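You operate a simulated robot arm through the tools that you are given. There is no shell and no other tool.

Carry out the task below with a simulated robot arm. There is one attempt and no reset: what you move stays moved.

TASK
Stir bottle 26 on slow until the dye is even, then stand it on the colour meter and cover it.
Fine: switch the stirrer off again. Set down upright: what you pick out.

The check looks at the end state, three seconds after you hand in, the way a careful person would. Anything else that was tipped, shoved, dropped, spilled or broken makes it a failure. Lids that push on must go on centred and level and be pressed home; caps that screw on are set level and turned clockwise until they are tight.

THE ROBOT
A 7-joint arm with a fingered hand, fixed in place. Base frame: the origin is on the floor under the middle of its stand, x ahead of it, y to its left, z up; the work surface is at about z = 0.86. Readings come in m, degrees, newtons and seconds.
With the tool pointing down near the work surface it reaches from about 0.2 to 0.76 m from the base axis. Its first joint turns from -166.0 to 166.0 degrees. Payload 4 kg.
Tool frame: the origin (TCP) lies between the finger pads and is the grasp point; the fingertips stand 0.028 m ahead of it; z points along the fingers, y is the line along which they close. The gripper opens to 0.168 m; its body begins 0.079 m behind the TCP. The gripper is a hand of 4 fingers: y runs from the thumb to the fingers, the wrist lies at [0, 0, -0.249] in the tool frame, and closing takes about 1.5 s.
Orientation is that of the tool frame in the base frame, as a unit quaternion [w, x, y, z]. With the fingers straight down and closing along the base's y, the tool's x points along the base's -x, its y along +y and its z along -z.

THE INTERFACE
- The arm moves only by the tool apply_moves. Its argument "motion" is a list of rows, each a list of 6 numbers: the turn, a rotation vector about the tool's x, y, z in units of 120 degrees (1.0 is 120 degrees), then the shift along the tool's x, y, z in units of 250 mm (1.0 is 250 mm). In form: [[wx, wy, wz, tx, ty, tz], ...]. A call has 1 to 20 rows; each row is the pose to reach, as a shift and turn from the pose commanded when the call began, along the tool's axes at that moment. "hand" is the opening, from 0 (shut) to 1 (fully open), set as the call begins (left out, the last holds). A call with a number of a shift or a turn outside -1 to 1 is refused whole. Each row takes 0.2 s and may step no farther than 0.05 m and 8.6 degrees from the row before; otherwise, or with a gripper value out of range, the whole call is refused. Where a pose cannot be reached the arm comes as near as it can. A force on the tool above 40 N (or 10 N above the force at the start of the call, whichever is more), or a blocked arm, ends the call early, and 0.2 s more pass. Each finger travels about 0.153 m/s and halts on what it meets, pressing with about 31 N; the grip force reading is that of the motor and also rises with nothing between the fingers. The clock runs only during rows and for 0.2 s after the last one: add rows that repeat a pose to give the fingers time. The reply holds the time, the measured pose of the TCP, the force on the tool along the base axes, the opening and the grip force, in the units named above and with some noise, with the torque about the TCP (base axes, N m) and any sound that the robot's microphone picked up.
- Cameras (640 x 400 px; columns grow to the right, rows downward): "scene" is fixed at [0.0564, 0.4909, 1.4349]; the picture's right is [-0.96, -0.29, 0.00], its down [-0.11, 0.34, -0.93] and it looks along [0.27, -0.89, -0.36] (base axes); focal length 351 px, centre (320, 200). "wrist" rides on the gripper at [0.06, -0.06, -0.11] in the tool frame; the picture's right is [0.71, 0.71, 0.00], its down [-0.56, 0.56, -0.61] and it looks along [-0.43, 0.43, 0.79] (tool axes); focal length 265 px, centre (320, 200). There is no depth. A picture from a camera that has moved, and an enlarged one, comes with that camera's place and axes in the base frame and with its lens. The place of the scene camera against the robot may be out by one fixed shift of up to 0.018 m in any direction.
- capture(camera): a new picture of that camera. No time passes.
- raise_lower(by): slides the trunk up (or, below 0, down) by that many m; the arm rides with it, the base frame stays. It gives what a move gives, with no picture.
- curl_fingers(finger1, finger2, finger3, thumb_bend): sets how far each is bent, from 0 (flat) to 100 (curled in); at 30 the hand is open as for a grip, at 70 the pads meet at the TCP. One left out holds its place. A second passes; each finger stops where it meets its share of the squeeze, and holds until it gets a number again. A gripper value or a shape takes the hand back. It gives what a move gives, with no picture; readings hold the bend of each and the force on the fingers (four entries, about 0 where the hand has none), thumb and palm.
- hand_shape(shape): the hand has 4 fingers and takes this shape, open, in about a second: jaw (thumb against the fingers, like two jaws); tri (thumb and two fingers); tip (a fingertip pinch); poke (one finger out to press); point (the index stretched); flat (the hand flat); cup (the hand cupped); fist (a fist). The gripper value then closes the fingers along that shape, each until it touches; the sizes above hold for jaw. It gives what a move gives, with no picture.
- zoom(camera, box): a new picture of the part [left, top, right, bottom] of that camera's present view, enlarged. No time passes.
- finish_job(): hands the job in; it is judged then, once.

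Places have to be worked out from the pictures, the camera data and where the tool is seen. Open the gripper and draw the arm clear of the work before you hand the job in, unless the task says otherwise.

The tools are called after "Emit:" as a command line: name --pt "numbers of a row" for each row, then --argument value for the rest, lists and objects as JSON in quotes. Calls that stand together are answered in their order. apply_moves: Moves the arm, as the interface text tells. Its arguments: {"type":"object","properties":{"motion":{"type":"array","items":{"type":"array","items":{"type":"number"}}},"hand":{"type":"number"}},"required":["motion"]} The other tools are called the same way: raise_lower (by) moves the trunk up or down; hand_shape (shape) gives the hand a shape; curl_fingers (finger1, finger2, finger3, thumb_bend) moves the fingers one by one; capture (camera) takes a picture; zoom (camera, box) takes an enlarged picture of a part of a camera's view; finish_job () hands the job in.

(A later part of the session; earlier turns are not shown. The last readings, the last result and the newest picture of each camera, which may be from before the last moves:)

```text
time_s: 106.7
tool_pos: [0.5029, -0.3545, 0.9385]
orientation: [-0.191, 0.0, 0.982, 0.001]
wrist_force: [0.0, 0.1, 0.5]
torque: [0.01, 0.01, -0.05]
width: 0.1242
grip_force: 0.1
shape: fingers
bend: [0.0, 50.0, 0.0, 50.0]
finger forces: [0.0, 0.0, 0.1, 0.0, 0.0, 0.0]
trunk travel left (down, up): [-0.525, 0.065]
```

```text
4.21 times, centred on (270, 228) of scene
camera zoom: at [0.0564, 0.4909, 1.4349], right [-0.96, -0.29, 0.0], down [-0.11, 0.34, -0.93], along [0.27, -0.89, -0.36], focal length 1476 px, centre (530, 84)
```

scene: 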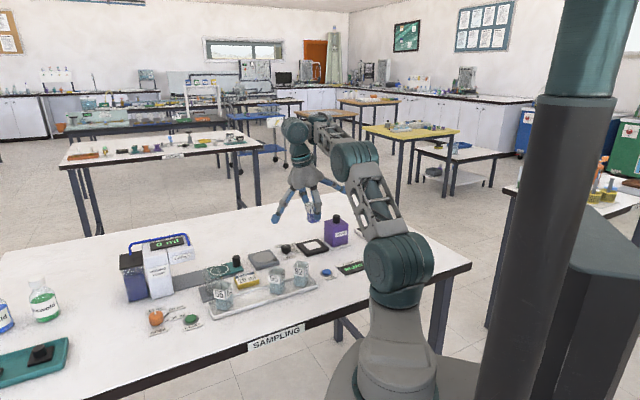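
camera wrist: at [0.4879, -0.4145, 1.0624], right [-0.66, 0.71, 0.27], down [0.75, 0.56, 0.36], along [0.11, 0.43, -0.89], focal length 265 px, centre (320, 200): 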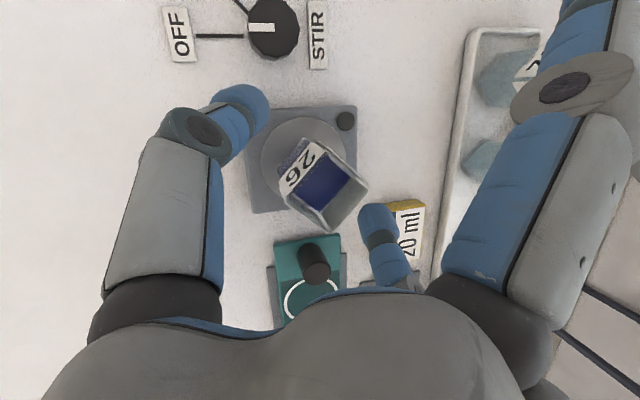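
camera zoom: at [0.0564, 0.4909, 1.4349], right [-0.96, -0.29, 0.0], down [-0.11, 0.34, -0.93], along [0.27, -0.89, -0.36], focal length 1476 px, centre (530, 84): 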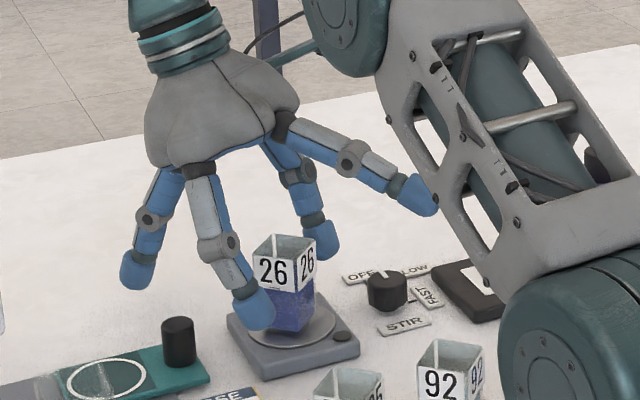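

Fingers straddle the bottle well at 22° tilt. I close gently in the same balanced steps.

Emit:
curl_fingers --finger2 60 --thumb_bend 60

Emit:
curl_fingers --finger2 64 --thumb_bend 64

Emit:
curl_fingers --finger2 68 --thumb_bend 66

Emit:
curl_fingers --finger2 71 --thumb_bend 68

Emit:
zoom --camera "scene" --box '[235, 220, 305, 275]'

Emit:
zoom --camera "wrist" --box '[250, 110, 400, 260]'

```text
time_s: 107.7
tool_pos: [0.5022, -0.3541, 0.9383]
orientation: [-0.191, 0.001, 0.982, 0.0]
wrist_force: [-0.2, -0.3, -0.8]
torque: [0.02, 0.03, 0.02]
width: 0.1175
grip_force: 0.0
shape: fingers
bend: [0.0, 60.0, 0.0, 60.0]
finger forces: [0.0, 0.0, 0.1, 0.1, 0.0, 0.0]
trunk travel left (down, up): [-0.525, 0.065]
```

```text
time_s: 108.7
tool_pos: [0.5027, -0.3547, 0.9387]
orientation: [-0.191, -0.001, 0.982, -0.001]
wrist_force: [0.5, 0.2, 0.2]
torque: [0.0, 0.0, 0.01]
width: 0.1161
grip_force: 2.3
shape: fingers
bend: [0.0, 62.0, 0.0, 63.0]
finger forces: [0.1, 2.1, 0.0, 0.0, 2.2, 0.1]
trunk travel left (down, up): [-0.525, 0.065]
```

```text
time_s: 109.7
tool_pos: [0.501, -0.3541, 0.9378]
orientation: [-0.191, 0.0, 0.982, 0.0]
wrist_force: [0.2, 1.0, 0.5]
torque: [0.03, 0.02, 0.0]
width: 0.1158
grip_force: 5.9
shape: fingers
bend: [0.0, 62.0, 0.0, 63.0]
finger forces: [0.0, 5.9, 0.0, 0.0, 5.8, 0.0]
trunk travel left (down, up): [-0.525, 0.065]
```

```text
time_s: 110.7
tool_pos: [0.5025, -0.3534, 0.9386]
orientation: [-0.192, 0.0, 0.981, 0.0]
wrist_force: [0.1, -0.3, 0.3]
torque: [-0.01, -0.03, -0.02]
width: 0.1156
grip_force: 8.8
shape: fingers
bend: [0.0, 62.0, 0.0, 64.0]
finger forces: [0.0, 8.5, 0.1, 0.0, 8.5, 0.0]
trunk travel left (down, up): [-0.525, 0.065]
```

```text
7.27 times, centred on (270, 248) of scene
camera zoom: at [0.0564, 0.4909, 1.4349], right [-0.96, -0.29, 0.0], down [-0.11, 0.34, -0.93], along [0.27, -0.89, -0.36], focal length 2550 px, centre (684, -146)
```

zoom: 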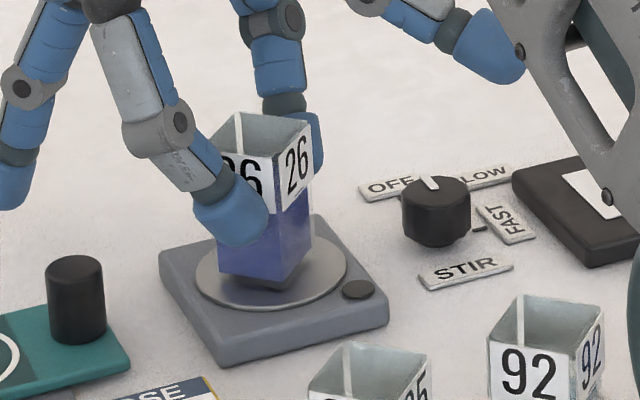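

```text
2.67 times, centred on (325, 185) of wrist
camera zoom: at [0.4879, -0.4144, 1.0623], right [-0.66, 0.71, 0.27], down [0.75, 0.56, 0.36], along [0.11, 0.43, -0.89], focal length 708 px, centre (307, 240)
```

zoom: 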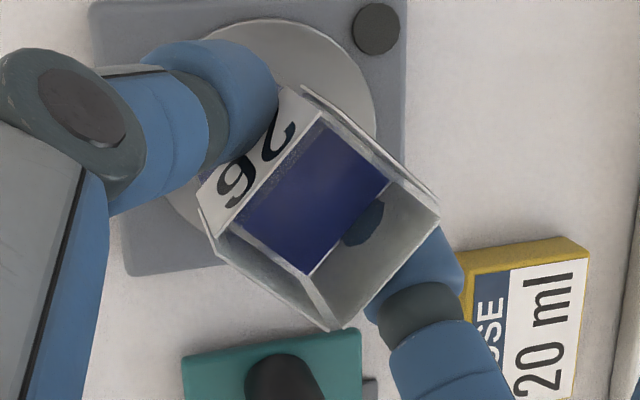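

Solid balanced grip near the label's middle. Lifting 85 mm straight up.

Emit:
apply_moves --pt "0 0 0 0.0038 0 -0.0095" --pt "0 0 0 0.0127 0 -0.0315" --pt "0 0 0 0.0255 0 -0.063" --pt "0 0 0 0.0408 0 -0.1009" --pt "0 0 0 0.0573 0 -0.1418" --pt "0 0 0 0.0739 0 -0.1828" --pt "0 0 0 0.0905 0 -0.2238" --pt "0 0 0 0.1057 0 -0.2616" --pt "0 0 0 0.1185 0 -0.2931" --pt "0 0 0 0.1274 0 -0.3152" --pt "0 0 0 0.1274 0 -0.3152"

Emit:
zoom --camera "scene" --box '[225, 175, 315, 265]'

```text
time_s: 113.1
tool_pos: [0.5031, -0.3551, 1.023]
orientation: [-0.191, -0.001, 0.982, 0.0]
wrist_force: [0.9, -0.8, -0.9]
torque: [0.03, -0.02, 0.03]
width: 0.1156
grip_force: 8.3
shape: fingers
bend: [0.0, 62.0, 0.0, 64.0]
finger forces: [0.0, 8.4, 0.0, 0.0, 8.6, 0.0]
trunk travel left (down, up): [-0.525, 0.065]
```

```text
4.44 times, centred on (270, 220) of scene
camera zoom: at [0.0564, 0.4909, 1.4349], right [-0.96, -0.29, 0.0], down [-0.11, 0.34, -0.93], along [0.27, -0.89, -0.36], focal length 1558 px, centre (542, 111)
```

zoom: 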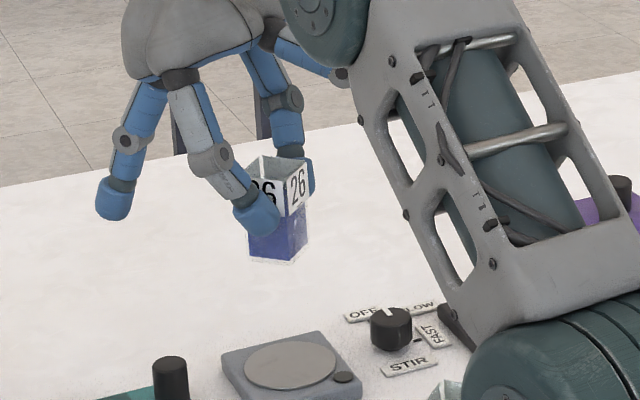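

Bottle hangs level. Now carry it to above the meter while turning −45° about the vertical.

Emit:
apply_moves --pt "0.0028 0 -0.007 0.0091 -0.0092 0.0037" --pt "0.0084 0 -0.0209 0.0273 -0.0275 0.011" --pt "0.0169 0 -0.0417 0.0546 -0.055 0.0221" --pt "0.0267 0 -0.0661 0.0865 -0.0871 0.0349" --pt "0.0365 0 -0.0904 0.1183 -0.1192 0.0478" --pt "0.0478 0 -0.1182 0.1547 -0.1559 0.0625" --pt "0.059 0 -0.146 0.1911 -0.1925 0.0772" --pt "0.0703 0 -0.1739 0.2276 -0.2292 0.092" --pt "0.0815 0 -0.2017 0.264 -0.2659 0.1067" --pt "0.0927 0 -0.2295 0.3004 -0.3025 0.1214" --pt "0.104 0 -0.2573 0.3368 -0.3392 0.1361" --pt "0.1138 0 -0.2816 0.3686 -0.3713 0.149" --pt "0.1236 0 -0.306 0.4005 -0.4034 0.1618" --pt "0.1321 0 -0.3268 0.4278 -0.4309 0.1729" --pt "0.1377 0 -0.3407 0.446 -0.4492 0.1802" --pt "0.1405 0 -0.3477 0.4551 -0.4584 0.1839" --pt "0.1405 0 -0.3477 0.4551 -0.4584 0.1839"

Emit:
capture --camera "wrist"

Emit:
zoom --camera "scene" --box '[260, 150, 380, 260]'

```text
time_s: 116.7
tool_pos: [0.3799, -0.4692, 1.0231]
orientation: [-0.175, -0.376, 0.907, -0.074]
wrist_force: [-0.2, -0.7, -0.6]
torque: [0.02, 0.0, -0.01]
width: 0.1157
grip_force: 8.4
shape: fingers
bend: [0.0, 62.0, 0.0, 64.0]
finger forces: [0.1, 8.5, 0.0, 0.1, 8.5, 0.0]
trunk travel left (down, up): [-0.525, 0.065]
```

```text
taken
camera wrist: at [0.4118, -0.5216, 1.1473], right [-0.96, 0.04, 0.27], down [0.13, 0.92, 0.36], along [-0.23, 0.38, -0.89], focal length 265 px, centre (320, 200)
```

wrist: 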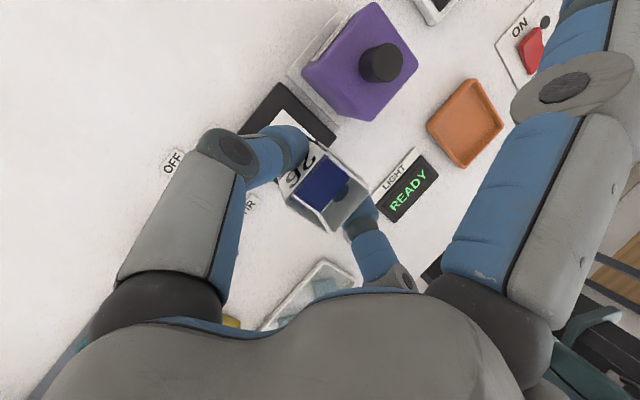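

```text
3.64 times, centred on (320, 205) of scene
camera zoom: at [0.0564, 0.4909, 1.4349], right [-0.96, -0.29, 0.0], down [-0.11, 0.34, -0.93], along [0.27, -0.89, -0.36], focal length 1275 px, centre (320, 182)
```

zoom: 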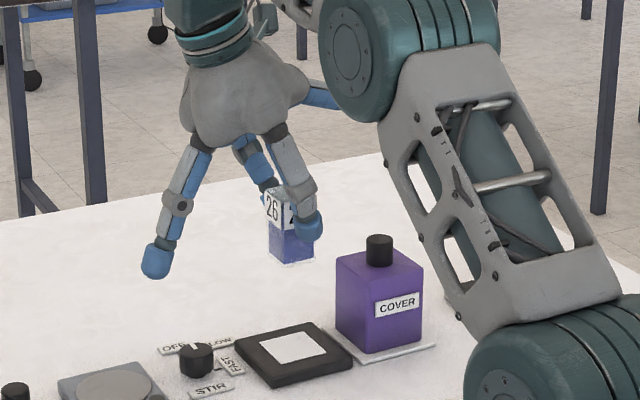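

Zooming to compare bottle and window positions from this pose.

Emit:
zoom --camera "wrist" --box '[230, 75, 390, 235]'

```text
2.50 times, centred on (310, 155) of wrist
camera zoom: at [0.4118, -0.5216, 1.1473], right [-0.96, 0.04, 0.27], down [0.13, 0.92, 0.36], along [-0.23, 0.38, -0.89], focal length 664 px, centre (345, 312)
```

zoom: 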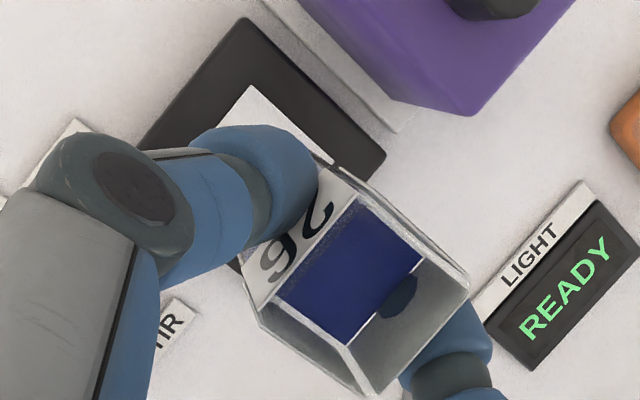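

Bottle is within 2 mm of the window centre. I correct that and descend 50 mm, then check finger clearance to the cover.

Emit:
apply_moves --pt "0 0 0 -0.0025 0.0076 0.0097" --pt "0 0 0 -0.01 0.0076 0.0282" --pt "0 0 0 -0.0198 0.0076 0.0523" --pt "0 0 0 -0.0303 0.0076 0.0783" --pt "0 0 0 -0.0407 0.0076 0.1042" --pt "0 0 0 -0.0512 0.0076 0.1302" --pt "0 0 0 -0.061 0.0076 0.1543" --pt "0 0 0 -0.0685 0.0076 0.1728" --pt "0 0 0 -0.0737 0.0076 0.1858" --pt "0 0 0 -0.0737 0.0076 0.1858"

Emit:
capture --camera "wrist"

Emit:
zoom --camera "scene" --box '[270, 165, 370, 260]'

```text
time_s: 118.9
tool_pos: [0.3788, -0.4675, 0.9719]
orientation: [-0.176, -0.376, 0.907, -0.074]
wrist_force: [-0.3, 0.6, -0.2]
torque: [-0.03, -0.01, 0.01]
width: 0.1154
grip_force: 8.2
shape: fingers
bend: [0.0, 62.0, 0.0, 64.0]
finger forces: [0.0, 8.5, 0.0, 0.0, 8.6, 0.0]
trunk travel left (down, up): [-0.525, 0.065]
```

```text
taken
camera wrist: at [0.4106, -0.5206, 1.0972], right [-0.96, 0.04, 0.27], down [0.13, 0.92, 0.36], along [-0.23, 0.38, -0.89], focal length 265 px, centre (320, 200)
```

wrist: 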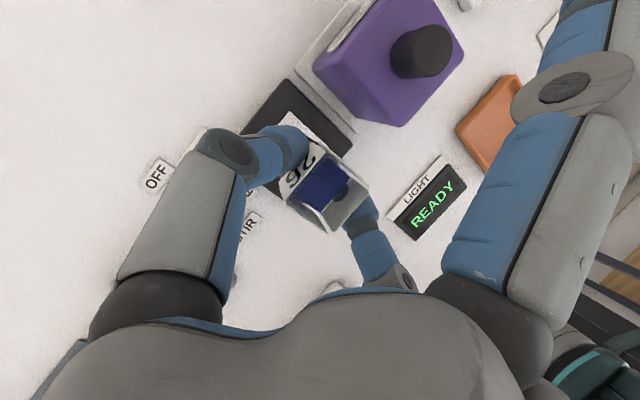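

```text
4.21 times, centred on (320, 212) of scene
camera zoom: at [0.0564, 0.4909, 1.4349], right [-0.96, -0.29, 0.0], down [-0.11, 0.34, -0.93], along [0.27, -0.89, -0.36], focal length 1476 px, centre (320, 147)
```

zoom: 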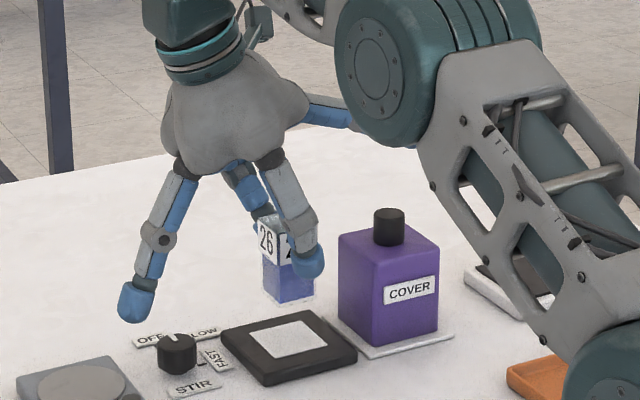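

Clearance looks fine so far. I lower 20 mm more, watching finger forces.

Emit:
apply_moves --pt "0 0 0 -0.003 0 0.0074" --pt "0 0 0 -0.009 0 0.0223" --pt "0 0 0 -0.015 0 0.0371" --pt "0 0 0 -0.021 0 0.0519" --pt "0 0 0 -0.027 0 0.0668" --pt "0 0 0 -0.03 0 0.0742" --pt "0 0 0 -0.03 0 0.0742"

Emit:
zoom --camera "scene" --box '[280, 170, 360, 250]'

Emit:
capture --camera "wrist"

```text
time_s: 120.5
tool_pos: [0.3776, -0.468, 0.9524]
orientation: [-0.177, -0.376, 0.907, -0.073]
wrist_force: [-0.9, 0.2, -0.9]
torque: [-0.03, 0.02, -0.02]
width: 0.1155
grip_force: 8.7
shape: fingers
bend: [0.0, 62.0, 0.0, 64.0]
finger forces: [0.0, 8.5, 0.1, 0.0, 8.5, 0.0]
trunk travel left (down, up): [-0.525, 0.065]
```

```text
5.00 times, centred on (320, 210) of scene
camera zoom: at [0.0564, 0.4909, 1.4349], right [-0.96, -0.29, 0.0], down [-0.11, 0.34, -0.93], along [0.27, -0.89, -0.36], focal length 1753 px, centre (320, 150)
```

zoom: 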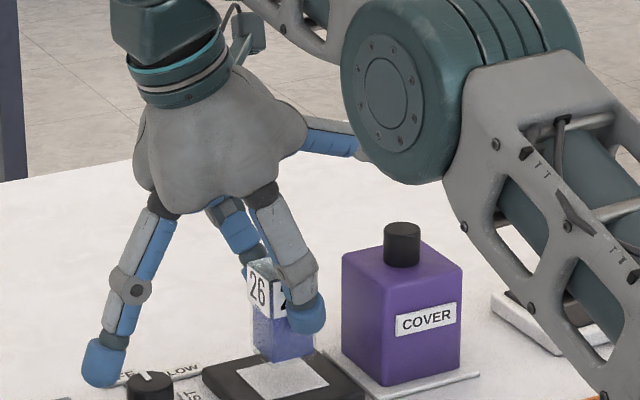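

```text
taken
camera wrist: at [0.4105, -0.5213, 1.0769], right [-0.96, 0.04, 0.26], down [0.13, 0.92, 0.36], along [-0.23, 0.38, -0.89], focal length 265 px, centre (320, 200)
```

wrist: 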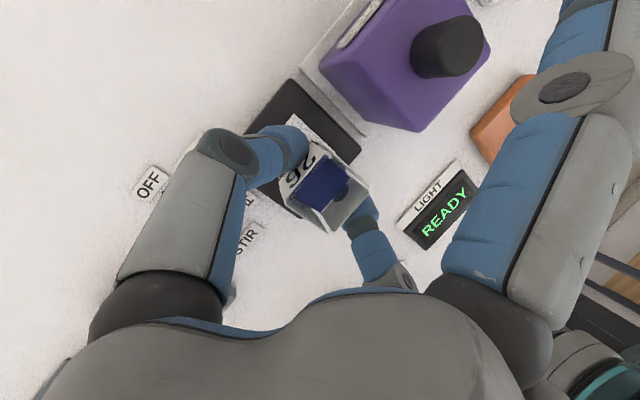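

Still no contact on any finger. Lowering another 10 mm in small rows.

Emit:
apply_moves --pt "0 0 0 -0.003 0 0.0074" --pt "0 0 0 -0.006 0 0.0148" --pt "0 0 0 -0.009 0 0.0223" --pt "0 0 0 -0.012 0 0.0297" --pt "0 0 0 -0.015 0 0.0371" --pt "0 0 0 -0.015 0 0.0371"

Emit:
zoom --camera "scene" --box '[280, 170, 360, 260]'

Emit:
zoom --camera "wrist" --box '[230, 75, 390, 235]'

```text
time_s: 121.9
tool_pos: [0.3785, -0.4679, 0.9432]
orientation: [-0.176, -0.375, 0.907, -0.073]
wrist_force: [1.0, -0.1, -0.1]
torque: [0.03, 0.0, 0.0]
width: 0.1156
grip_force: 8.5
shape: fingers
bend: [0.0, 62.0, 0.0, 64.0]
finger forces: [0.0, 8.5, 0.0, 0.0, 8.5, 0.0]
trunk travel left (down, up): [-0.525, 0.065]
```

```text
4.44 times, centred on (320, 215) of scene
camera zoom: at [0.0564, 0.4909, 1.4349], right [-0.96, -0.29, 0.0], down [-0.11, 0.34, -0.93], along [0.27, -0.89, -0.36], focal length 1558 px, centre (320, 133)
```

zoom: 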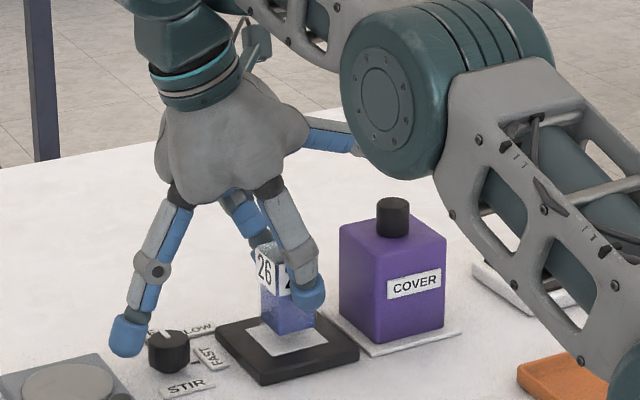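

```text
2.50 times, centred on (310, 155) of wrist
camera zoom: at [0.4102, -0.5209, 1.0668], right [-0.96, 0.04, 0.27], down [0.13, 0.92, 0.36], along [-0.23, 0.38, -0.89], focal length 664 px, centre (345, 312)
```

zoom: 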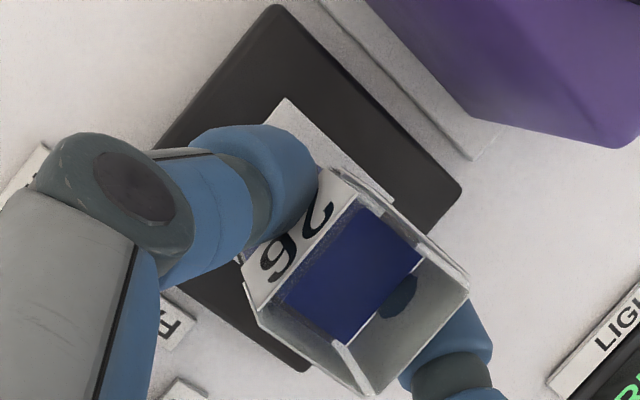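

Alignment with the window checks out within ~1 mm. Lowering 4.5 mm more, then in 1 mm steps until contact.

Emit:
apply_moves --pt "0 0 0 -0.0015 0 0.0037" --pt "0 0 0 -0.003 0 0.0074" --pt "0 0 0 -0.0045 0 0.0111" --pt "0 0 0 -0.006 0 0.0148" --pt "0 0 0 -0.0067 0 0.0167" --pt "0 0 0 -0.0067 0 0.0167"

Emit:
apply_moves --pt "0 0 0 -0.0007 0 0.0019" --pt "0 0 0 -0.0015 0 0.0037" --pt "0 0 0 -0.0015 0 0.0037"

```text
time_s: 123.3
tool_pos: [0.3787, -0.4684, 0.9391]
orientation: [-0.176, -0.376, 0.907, -0.074]
wrist_force: [0.0, -0.3, -0.2]
torque: [0.03, -0.04, -0.02]
width: 0.1157
grip_force: 8.1
shape: fingers
bend: [0.0, 62.0, 0.0, 64.0]
finger forces: [0.0, 8.4, 0.0, 0.1, 8.4, 0.2]
trunk travel left (down, up): [-0.525, 0.065]
```

```text
time_s: 124.1
tool_pos: [0.3773, -0.4688, 0.9379]
orientation: [-0.176, -0.375, 0.907, -0.073]
wrist_force: [0.2, 0.3, 0.1]
torque: [-0.02, 0.02, 0.01]
width: 0.1159
grip_force: 8.5
shape: fingers
bend: [0.0, 62.0, 0.0, 64.0]
finger forces: [0.1, 8.5, 0.0, 0.1, 8.5, 0.1]
trunk travel left (down, up): [-0.525, 0.065]
```

z≈0.938, still no contact; continue with another 1 mm.

Emit:
apply_moves --pt "0 0 0 -0.0007 0 0.0019" --pt "0 0 0 -0.0015 0 0.0037" --pt "0 0 0 -0.0015 0 0.0037"

Emit:
apply_moves --pt "0 0 0 -0.0006 0 0.0015" --pt "0 0 0 -0.0012 0 0.003" --pt "0 0 0 -0.0012 0 0.003"

```text
time_s: 124.9
tool_pos: [0.3779, -0.4682, 0.9364]
orientation: [-0.176, -0.376, 0.907, -0.073]
wrist_force: [0.4, 0.0, -0.4]
torque: [0.01, 0.02, 0.01]
width: 0.116
grip_force: 8.8
shape: fingers
bend: [0.0, 62.0, 0.0, 64.0]
finger forces: [0.1, 8.4, 0.0, 0.1, 8.6, 0.0]
trunk travel left (down, up): [-0.525, 0.065]
```

```text
time_s: 125.7
tool_pos: [0.3781, -0.4685, 0.9358]
orientation: [-0.176, -0.376, 0.907, -0.073]
wrist_force: [-0.2, -0.3, 0.2]
torque: [-0.02, -0.02, 0.01]
width: 0.1152
grip_force: 9.1
shape: fingers
bend: [0.0, 62.0, 0.0, 64.0]
finger forces: [0.0, 8.5, 0.1, 0.0, 8.4, 0.1]
trunk travel left (down, up): [-0.525, 0.065]
```

No contact at z≈0.936; let me look at the gap before going on.

Emit:
zoom --camera "scene" --box '[295, 215, 351, 260]'

Emit:
apply_moves --pt "0 0 0 -0.0006 0 0.0015" --pt "0 0 0 -0.0012 0 0.003" --pt "0 0 0 -0.0012 0 0.003"

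```text
8.89 times, centred on (323, 238) of scene
camera zoom: at [0.0564, 0.4909, 1.4349], right [-0.96, -0.29, 0.0], down [-0.11, 0.34, -0.93], along [0.27, -0.89, -0.36], focal length 3116 px, centre (293, -133)
```

zoom: 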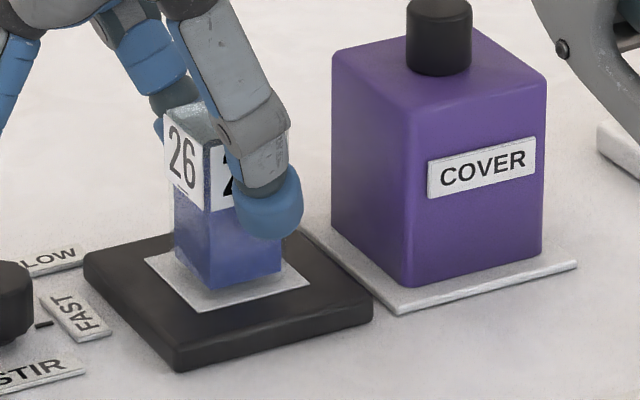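

```text
time_s: 126.5
tool_pos: [0.3778, -0.4675, 0.9351]
orientation: [-0.176, -0.375, 0.907, -0.073]
wrist_force: [-0.5, 0.0, -0.9]
torque: [0.0, -0.01, 0.03]
width: 0.1156
grip_force: 8.2
shape: fingers
bend: [0.0, 62.0, 0.0, 64.0]
finger forces: [0.0, 8.5, 0.0, 0.0, 8.6, 0.1]
trunk travel left (down, up): [-0.525, 0.065]
```

The bottle is well centred over the window with a very small gap. Continue down in 0.8 mm steps.

Emit:
apply_moves --pt "0 0 0 -0.0006 0 0.0015" --pt "0 0 0 -0.0012 0 0.003" --pt "0 0 0 -0.0012 0 0.003"

Emit:
apply_moves --pt "0 0 0 -0.0006 0 0.0015" --pt "0 0 0 -0.0012 0 0.003" --pt "0 0 0 -0.0012 0 0.003"

```text
time_s: 127.3
tool_pos: [0.3781, -0.4676, 0.9347]
orientation: [-0.177, -0.375, 0.907, -0.073]
wrist_force: [-0.1, 0.8, -1.2]
torque: [-0.02, 0.02, 0.01]
width: 0.1155
grip_force: 8.5
shape: fingers
bend: [0.0, 62.0, 0.0, 64.0]
finger forces: [0.1, 8.4, 0.0, 0.0, 8.6, 0.1]
trunk travel left (down, up): [-0.525, 0.065]
```

```text
time_s: 128.1
tool_pos: [0.3787, -0.4672, 0.9334]
orientation: [-0.177, -0.375, 0.907, -0.073]
wrist_force: [-0.8, 0.7, 0.7]
torque: [0.01, 0.01, 0.04]
width: 0.1158
grip_force: 8.9
shape: fingers
bend: [0.0, 62.0, 0.0, 64.0]
finger forces: [0.0, 9.0, 0.0, 0.0, 8.8, 0.1]
trunk travel left (down, up): [-0.525, 0.065]
```

Finger forces rise slightly (9.0/8.8): first touch. One more 0.6 mm to be sure.

Emit:
apply_moves --pt "0 0 0 -0.0005 0 0.0011" --pt "0 0 0 -0.0009 0 0.0022" --pt "0 0 0 -0.0009 0 0.0022"

Emit:
zoom --camera "scene" --box '[295, 215, 351, 260]'

```text
time_s: 128.9
tool_pos: [0.3782, -0.4668, 0.9326]
orientation: [-0.177, -0.376, 0.907, -0.072]
wrist_force: [-0.8, 0.6, 3.5]
torque: [0.0, 0.1, 0.01]
width: 0.1158
grip_force: 9.0
shape: fingers
bend: [0.0, 62.0, 0.0, 64.0]
finger forces: [0.0, 9.8, 0.1, 0.1, 8.8, 0.0]
trunk travel left (down, up): [-0.525, 0.065]
```

```text
8.89 times, centred on (323, 238) of scene
camera zoom: at [0.0564, 0.4909, 1.4349], right [-0.96, -0.29, 0.0], down [-0.11, 0.34, -0.93], along [0.27, -0.89, -0.36], focal length 3116 px, centre (293, -133)
```

zoom: 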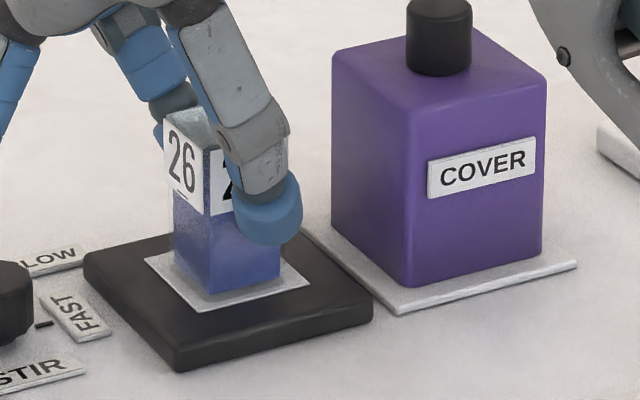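

Bottle is on the window (3.5 N contact), nicely centred. Releasing in steps.

Emit:
curl_fingers --finger2 65 --thumb_bend 65

Emit:
curl_fingers --finger2 61.5 --thumb_bend 62.5

Emit:
curl_fingers --finger2 57 --thumb_bend 58

Emit:
curl_fingers --finger2 52 --thumb_bend 52

Emit:
zoom --camera "scene" --box '[295, 215, 351, 260]'

Emit:
capture --camera "wrist"

```text
time_s: 129.9
tool_pos: [0.3794, -0.4686, 0.9322]
orientation: [-0.177, -0.376, 0.907, -0.073]
wrist_force: [0.0, 0.0, 4.0]
torque: [-0.05, 0.03, 0.0]
width: 0.1158
grip_force: 4.3
shape: fingers
bend: [0.0, 62.0, 0.0, 63.0]
finger forces: [0.0, 4.3, 0.0, 0.0, 4.0, 0.1]
trunk travel left (down, up): [-0.525, 0.065]
```

```text
time_s: 130.9
tool_pos: [0.3787, -0.4689, 0.9332]
orientation: [-0.176, -0.376, 0.907, -0.073]
wrist_force: [-0.6, -0.1, -0.2]
torque: [-0.02, 0.0, -0.02]
width: 0.1163
grip_force: 0.2
shape: fingers
bend: [0.0, 61.0, 0.0, 62.0]
finger forces: [0.0, 0.0, 0.0, 0.0, 0.0, 0.0]
trunk travel left (down, up): [-0.525, 0.065]
```

```text
time_s: 131.9
tool_pos: [0.3776, -0.4683, 0.9319]
orientation: [-0.177, -0.376, 0.906, -0.073]
wrist_force: [0.1, 0.4, 0.5]
torque: [0.02, -0.01, -0.05]
width: 0.1193
grip_force: 0.0
shape: fingers
bend: [0.0, 56.0, 0.0, 57.0]
finger forces: [0.1, 0.0, 0.0, 0.0, 0.0, 0.1]
trunk travel left (down, up): [-0.525, 0.065]
```

```text
time_s: 132.9
tool_pos: [0.3786, -0.4676, 0.933]
orientation: [-0.175, -0.376, 0.907, -0.073]
wrist_force: [0.3, -0.5, 0.2]
torque: [0.02, -0.01, 0.0]
width: 0.1226
grip_force: 0.0
shape: fingers
bend: [0.0, 52.0, 0.0, 52.0]
finger forces: [0.0, 0.0, 0.1, 0.0, 0.0, 0.0]
trunk travel left (down, up): [-0.525, 0.065]
```

```text
8.89 times, centred on (323, 238) of scene
camera zoom: at [0.0564, 0.4909, 1.4349], right [-0.96, -0.29, 0.0], down [-0.11, 0.34, -0.93], along [0.27, -0.89, -0.36], focal length 3116 px, centre (293, -133)
```

zoom: 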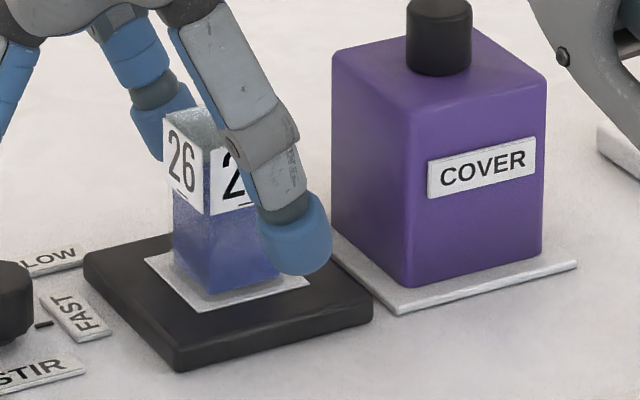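

```text
taken
camera wrist: at [0.4109, -0.521, 1.0565], right [-0.96, 0.04, 0.27], down [0.13, 0.92, 0.36], along [-0.23, 0.38, -0.89], focal length 265 px, centre (320, 200)
```

wrist: 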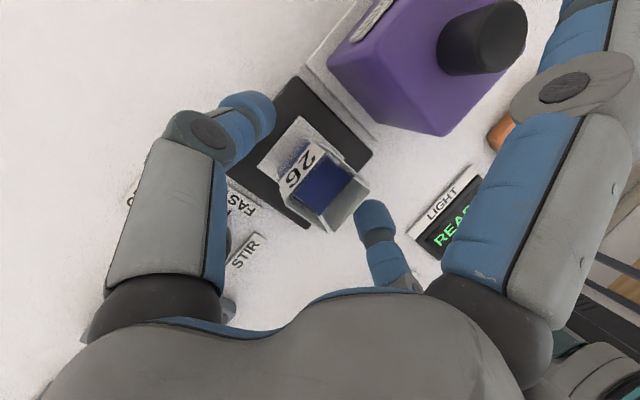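

The bottle stands upright, centred on the window. I rise straight up 100 mm.

Emit:
apply_moves --pt "0 0 0 0.0075 0 -0.0185" --pt "0 0 0 0.0225 0 -0.0556" --pt "0 0 0 0.0449 0 -0.1113" --pt "0 0 0 0.0674 0 -0.1669" --pt "0 0 0 0.0899 0 -0.2225" --pt "0 0 0 0.1123 0 -0.2782" --pt "0 0 0 0.1348 0 -0.3338" --pt "0 0 0 0.1498 0 -0.3709" --pt "0 0 0 0.1498 0 -0.3709"

Emit:
capture --camera "wrist"

Emit:
zoom --camera "scene" --box '[280, 200, 370, 260]'

```text
time_s: 134.9
tool_pos: [0.3789, -0.4678, 1.0317]
orientation: [-0.176, -0.376, 0.907, -0.073]
wrist_force: [-0.8, -0.6, -1.0]
torque: [0.0, 0.01, 0.0]
width: 0.1228
grip_force: 0.0
shape: fingers
bend: [0.0, 52.0, 0.0, 52.0]
finger forces: [0.0, 0.1, 0.0, 0.1, 0.0, 0.0]
trunk travel left (down, up): [-0.525, 0.065]
```

```text
taken
camera wrist: at [0.4105, -0.5213, 1.156], right [-0.96, 0.04, 0.27], down [0.13, 0.92, 0.36], along [-0.23, 0.38, -0.89], focal length 265 px, centre (320, 200)
```

wrist: 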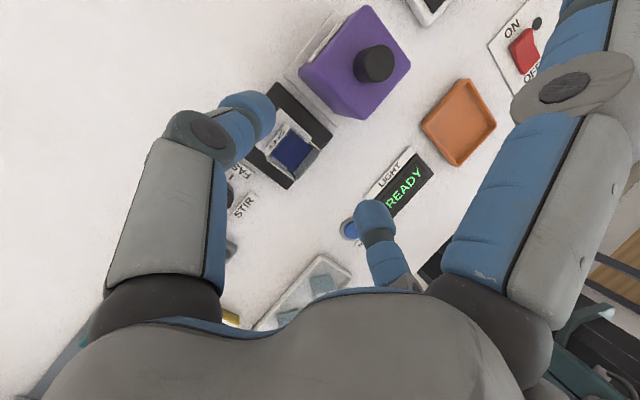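

```text
6.67 times, centred on (325, 230) of scene
camera zoom: at [0.0564, 0.4909, 1.4349], right [-0.96, -0.29, 0.0], down [-0.11, 0.34, -0.93], along [0.27, -0.89, -0.36], focal length 2337 px, centre (287, 0)
```

zoom: 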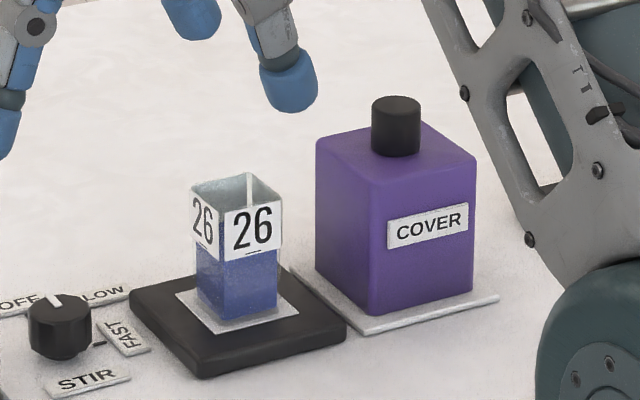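

Bottle 26 stands upright on the meter. I level the hand and move to a pose that views both the cover and the bottle from above.

Emit:
apply_moves --pt "0 -0.0367 0 0.0582 -0.0047 -0.0168" --pt "0 -0.0733 0 0.1165 -0.0094 -0.0336" --pt "0 -0.11 0 0.1747 -0.0141 -0.0504" --pt "0 -0.1467 0 0.233 -0.0188 -0.0672" --pt "0 -0.1833 0 0.2912 -0.0235 -0.084" --pt "0 -0.1833 0 0.2912 -0.0235 -0.084"

Emit:
capture --camera "wrist"

Emit:
zoom --camera "wrist" --box '[260, 0, 420, 100]'

Emit:
zoom --camera "wrist" --box '[220, 50, 380, 150]'

```text
time_s: 136.3
tool_pos: [0.3442, -0.5081, 1.0741]
orientation: [-0.017, -0.383, 0.924, -0.007]
wrist_force: [-0.3, 0.2, -0.1]
torque: [-0.01, -0.03, -0.02]
width: 0.1226
grip_force: 0.0
shape: fingers
bend: [0.0, 52.0, 0.0, 52.0]
finger forces: [0.0, 0.1, 0.0, 0.0, 0.0, 0.1]
out of reach, approached as far as the arm can: row 5, 6
trunk travel left (down, up): [-0.525, 0.065]
```

```text
taken
camera wrist: at [0.347, -0.5914, 1.1857], right [-1.0, 0.0, 0.03], down [0.02, 0.81, 0.59], along [-0.02, 0.59, -0.81], focal length 265 px, centre (320, 200)
```

wrist: 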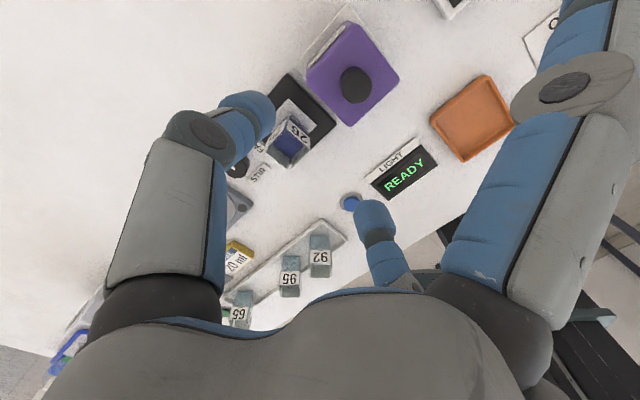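

```text
4.00 times, centred on (340, 50) of wrist
camera zoom: at [0.347, -0.5914, 1.1857], right [-1.0, 0.0, 0.03], down [0.02, 0.81, 0.59], along [-0.02, 0.59, -0.81], focal length 1062 px, centre (240, 800)
```

zoom: 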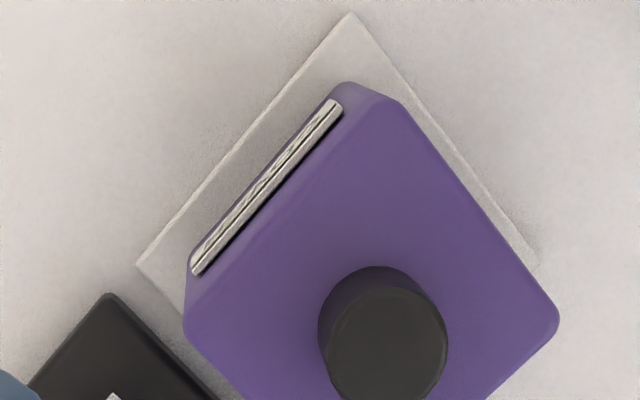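

```text
4.00 times, centred on (300, 100) of wrist
camera zoom: at [0.347, -0.5914, 1.1857], right [-1.0, 0.0, 0.03], down [0.02, 0.81, 0.59], along [-0.02, 0.59, -0.81], focal length 1062 px, centre (400, 600)
```

zoom: 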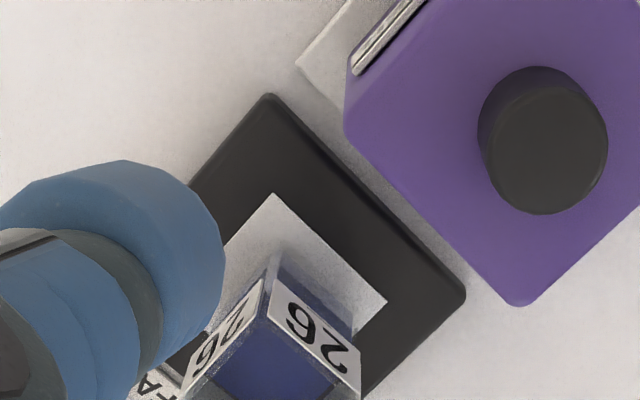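

That last pose was at the edge of the arm's reach at this height. I raise the trunk 60 mm to gain working room for lifting the cover.

Emit:
raise_lower --by 0.06

Emit:
apply_moves --pt "0 0 0 0 0 0.04" --pt "0 0 0 0 0 0.1" --pt "0 0 0 0 0 0.16" --pt "0 0 0 0 0 0.2" --pt "0 0 0 0 0 0.2"

```text
time_s: 137.3
tool_pos: [0.3441, -0.5094, 1.135]
orientation: [-0.018, -0.383, 0.924, -0.007]
wrist_force: [-0.3, 0.2, -0.7]
torque: [-0.01, 0.0, -0.01]
width: 0.1226
grip_force: 0.0
shape: fingers
bend: [0.0, 52.0, 0.0, 52.0]
finger forces: [0.0, 0.0, 0.1, 0.0, 0.0, 0.1]
trunk travel left (down, up): [-0.585, 0.005]
```

```text
time_s: 138.5
tool_pos: [0.3432, -0.512, 1.0841]
orientation: [-0.019, -0.383, 0.924, -0.008]
wrist_force: [-0.3, 0.1, -0.2]
torque: [0.01, 0.03, -0.01]
width: 0.1225
grip_force: 0.0
shape: fingers
bend: [0.0, 52.0, 0.0, 52.0]
finger forces: [0.0, 0.0, 0.0, 0.0, 0.0, 0.0]
trunk travel left (down, up): [-0.585, 0.005]
```

The command base now equals the reached pose with ~2.2° residual tilt. I remove that tilt and take an accurate look at cover and bottle.

Emit:
apply_moves --pt "0 -0.0188 0 0 0 0" --pt "0 -0.0188 0 0 0 0"

Emit:
capture --camera "wrist"

Emit:
zoom --camera "wrist" --box '[270, 10, 430, 110]'

Emit:
zoom --camera "wrist" --box '[210, 80, 370, 180]'

```text
time_s: 139.1
tool_pos: [0.3424, -0.5113, 1.084]
orientation: [0.001, -0.383, 0.924, 0.0]
wrist_force: [-0.3, -0.3, 0.1]
torque: [-0.01, 0.02, 0.04]
width: 0.1226
grip_force: 0.1
shape: fingers
bend: [0.0, 52.0, 0.0, 52.0]
finger forces: [0.0, 0.1, 0.0, 0.1, 0.0, 0.0]
trunk travel left (down, up): [-0.585, 0.005]
```

```text
taken
camera wrist: at [0.3431, -0.5961, 1.1934], right [-1.0, 0.0, 0.0], down [0.0, 0.79, 0.62], along [0.0, 0.62, -0.79], focal length 265 px, centre (320, 200)
```

wrist: 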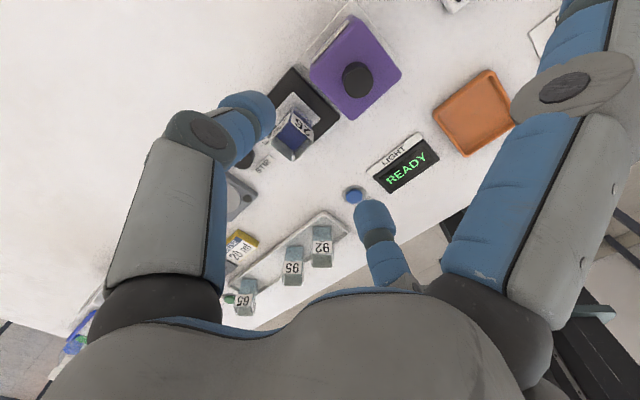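

```text
4.00 times, centred on (350, 60) of wrist
camera zoom: at [0.3431, -0.5961, 1.1934], right [-1.0, 0.0, 0.0], down [0.0, 0.79, 0.62], along [0.0, 0.62, -0.79], focal length 1062 px, centre (200, 760)
```

zoom: 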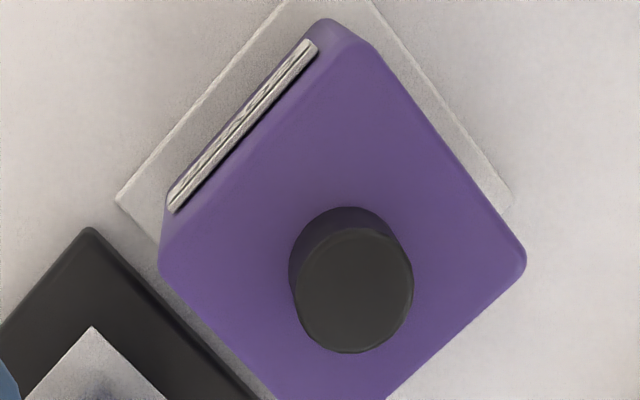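

```text
4.00 times, centred on (290, 130) of wrist
camera zoom: at [0.3431, -0.5961, 1.1934], right [-1.0, 0.0, 0.0], down [0.0, 0.79, 0.62], along [0.0, 0.62, -0.79], focal length 1062 px, centre (440, 480)
```

zoom: 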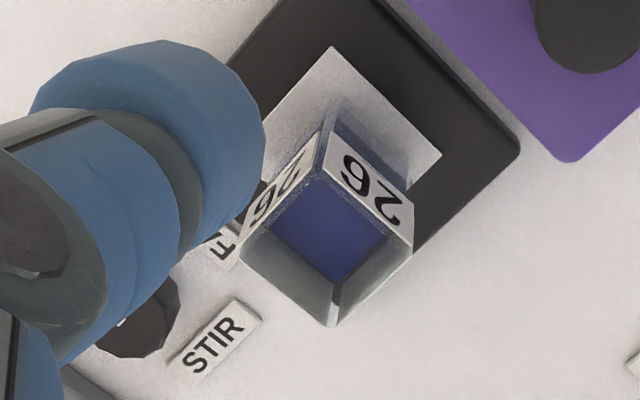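

Cover knob measures near (0.312,-0.5395), top ≈0.9645; cover sits square to the bench. I hover above it at z≈1.03 for a check.

Emit:
apply_moves --pt "0 0.001 0 0.0335 0.0019 0.0427" --pt "0 0.001 0 0.0839 0.0047 0.1068" --pt "0 0.001 0 0.1342 0.0074 0.1709" --pt "0 0.001 0 0.1677 0.0093 0.2136" --pt "0 0.001 0 0.1677 0.0093 0.2136"

Emit:
capture --camera "wrist"

Emit:
zoom --camera "wrist" --box '[240, 60, 400, 200]'

Emit:
zoom --camera "scene" --box '[280, 160, 400, 260]'

```text
time_s: 140.3
tool_pos: [0.3111, -0.5377, 1.029]
orientation: [-0.001, -0.382, 0.924, 0.0]
wrist_force: [-0.1, -0.2, 0.3]
torque: [0.02, 0.01, 0.0]
width: 0.1227
grip_force: 0.1
shape: fingers
bend: [0.0, 52.0, 0.0, 52.0]
finger forces: [0.1, 0.0, 0.0, 0.1, 0.0, 0.0]
trunk travel left (down, up): [-0.585, 0.005]
```

```text
taken
camera wrist: at [0.3111, -0.6234, 1.1385], right [-1.0, 0.0, 0.0], down [0.0, 0.79, 0.61], along [0.0, 0.61, -0.79], focal length 265 px, centre (320, 200)
```

wrist: 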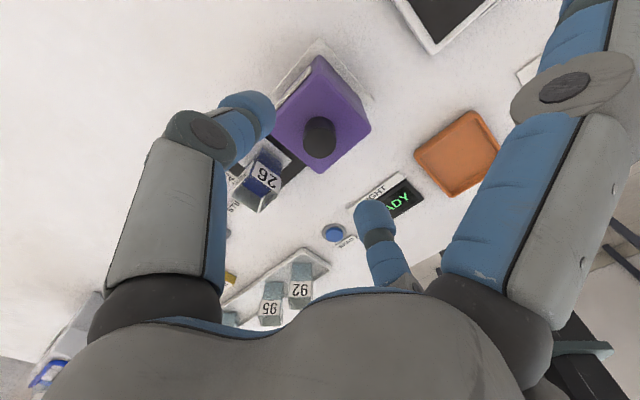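

```text
2.86 times, centred on (320, 130) of wrist
camera zoom: at [0.3111, -0.6234, 1.1385], right [-1.0, 0.0, 0.0], down [0.0, 0.79, 0.61], along [0.0, 0.61, -0.79], focal length 758 px, centre (320, 400)
```

zoom: 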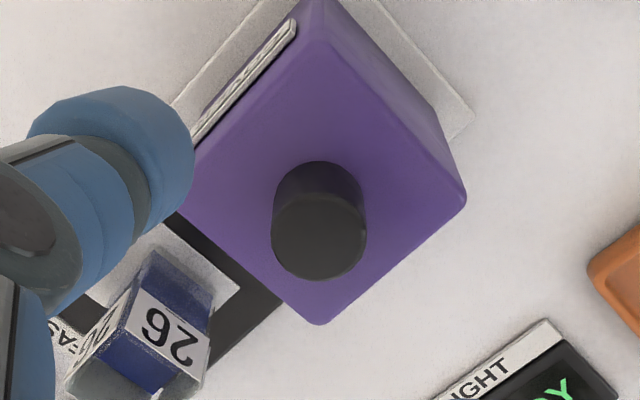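

```text
4.00 times, centred on (340, 210) of scene
camera zoom: at [0.0564, 0.4909, 1.4349], right [-0.96, -0.29, 0.0], down [-0.11, 0.34, -0.93], along [0.27, -0.89, -0.36], focal length 1402 px, centre (240, 160)
```

zoom: 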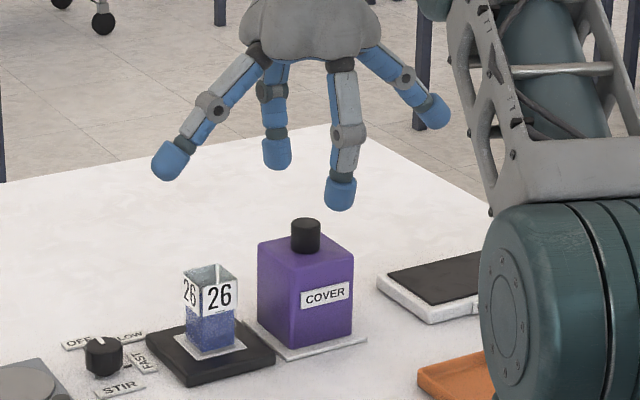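

Knob lies within ~1.5 mm of the tool axis. I narrow the pair to 60 and descend to z≈0.977 around the knob.

Emit:
curl_fingers --finger2 60 --thumb_bend 60

Emit:
apply_moves --pt "0 0 0 0.0028 -0.004 0.04" --pt "0 0 0 0.0028 -0.004 0.09" --pt "0 0 0 0.0028 -0.004 0.13" --pt "0 0 0 0.0028 -0.004 0.17" --pt "0 0 0 0.0028 -0.004 0.195" --pt "0 0 0 0.0028 -0.004 0.206" --pt "0 0 0 0.0028 -0.004 0.206"

Emit:
capture --camera "wrist"

Emit:
zoom --camera "scene" --box '[300, 180, 372, 250]'

```text
time_s: 141.3
tool_pos: [0.3101, -0.5377, 1.0295]
orientation: [-0.001, -0.383, 0.924, 0.0]
wrist_force: [-0.5, 0.3, 0.0]
torque: [0.0, -0.03, 0.02]
width: 0.1177
grip_force: 0.0
shape: fingers
bend: [0.0, 60.0, 0.0, 60.0]
finger forces: [0.0, 0.1, 0.0, 0.0, 0.0, 0.1]
trunk travel left (down, up): [-0.585, 0.005]
```

```text
time_s: 142.9
tool_pos: [0.3115, -0.539, 0.9793]
orientation: [-0.001, -0.382, 0.924, -0.001]
wrist_force: [-0.5, -0.3, 0.9]
torque: [-0.02, 0.0, 0.0]
width: 0.1176
grip_force: 0.2
shape: fingers
bend: [0.0, 60.0, 0.0, 60.0]
finger forces: [0.0, 0.0, 0.0, 0.0, 0.1, 0.1]
trunk travel left (down, up): [-0.585, 0.005]
```

```text
taken
camera wrist: at [0.3122, -0.6248, 1.088], right [-1.0, 0.0, 0.0], down [0.0, 0.79, 0.61], along [0.0, 0.61, -0.79], focal length 265 px, centre (320, 200)
```

wrist: 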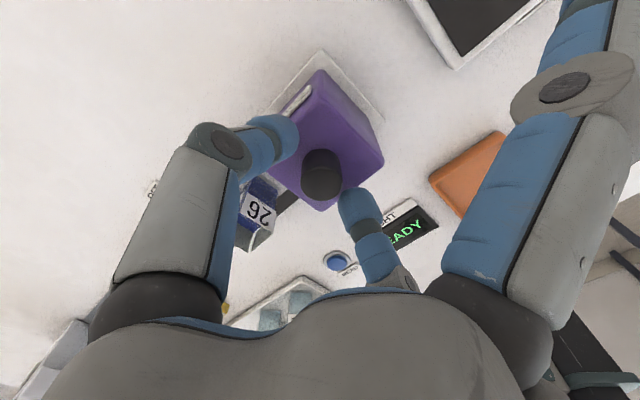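

```text
5.71 times, centred on (336, 215) of scene
camera zoom: at [0.0564, 0.4909, 1.4349], right [-0.96, -0.29, 0.0], down [-0.11, 0.34, -0.93], along [0.27, -0.89, -0.36], focal length 2003 px, centre (229, 114)
```

zoom: 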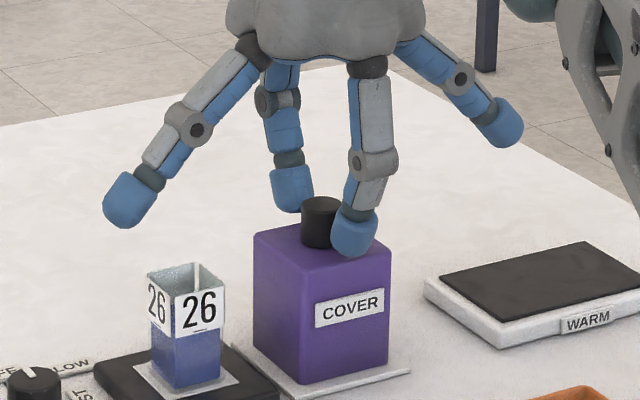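

Fingertips straddle the knob above the cover's top. I close in balanced steps.

Emit:
curl_fingers --finger2 64 --thumb_bend 64

Emit:
curl_fingers --finger2 67 --thumb_bend 67

Emit:
zoom --camera "scene" --box '[300, 180, 372, 250]'

Emit:
zoom --camera "wrist" --box '[240, 60, 400, 240]'

```text
time_s: 143.9
tool_pos: [0.3127, -0.5397, 0.9778]
orientation: [-0.001, -0.383, 0.924, 0.0]
wrist_force: [0.8, -0.1, 0.3]
torque: [-0.02, 0.0, 0.0]
width: 0.1155
grip_force: 0.6
shape: fingers
bend: [0.0, 64.0, 0.0, 64.0]
finger forces: [0.1, 0.2, 0.0, 0.1, 0.0, 0.1]
trunk travel left (down, up): [-0.585, 0.005]
```

```text
time_s: 144.9
tool_pos: [0.3116, -0.5402, 0.9786]
orientation: [-0.001, -0.382, 0.924, 0.0]
wrist_force: [-0.6, 0.4, 0.1]
torque: [-0.01, -0.01, -0.01]
width: 0.1151
grip_force: 2.2
shape: fingers
bend: [0.0, 64.0, 0.0, 65.0]
finger forces: [0.0, 2.7, 0.0, 0.0, 2.7, 0.1]
trunk travel left (down, up): [-0.585, 0.005]
```

```text
5.71 times, centred on (336, 215) of scene
camera zoom: at [0.0564, 0.4909, 1.4349], right [-0.96, -0.29, 0.0], down [-0.11, 0.34, -0.93], along [0.27, -0.89, -0.36], focal length 2003 px, centre (229, 114)
```

zoom: 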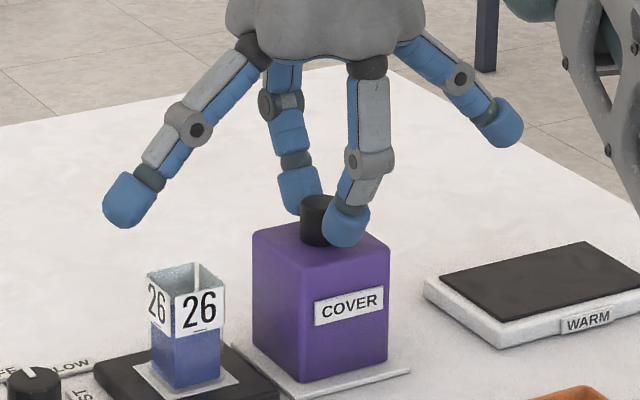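

```text
2.22 times, centred on (320, 150) of wrist
camera zoom: at [0.3123, -0.6248, 1.088], right [-1.0, 0.0, 0.0], down [0.0, 0.79, 0.61], along [0.0, 0.61, -0.79], focal length 590 px, centre (320, 311)
```

zoom: 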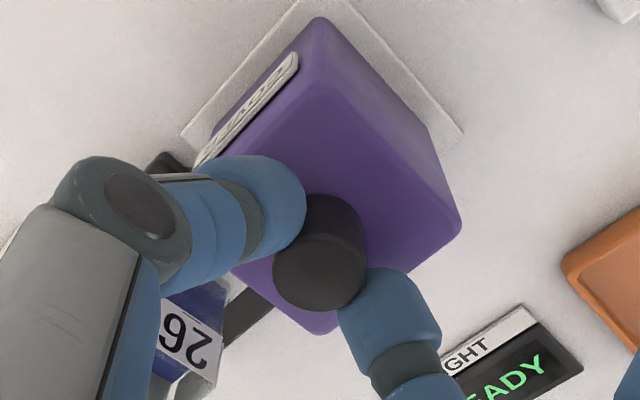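

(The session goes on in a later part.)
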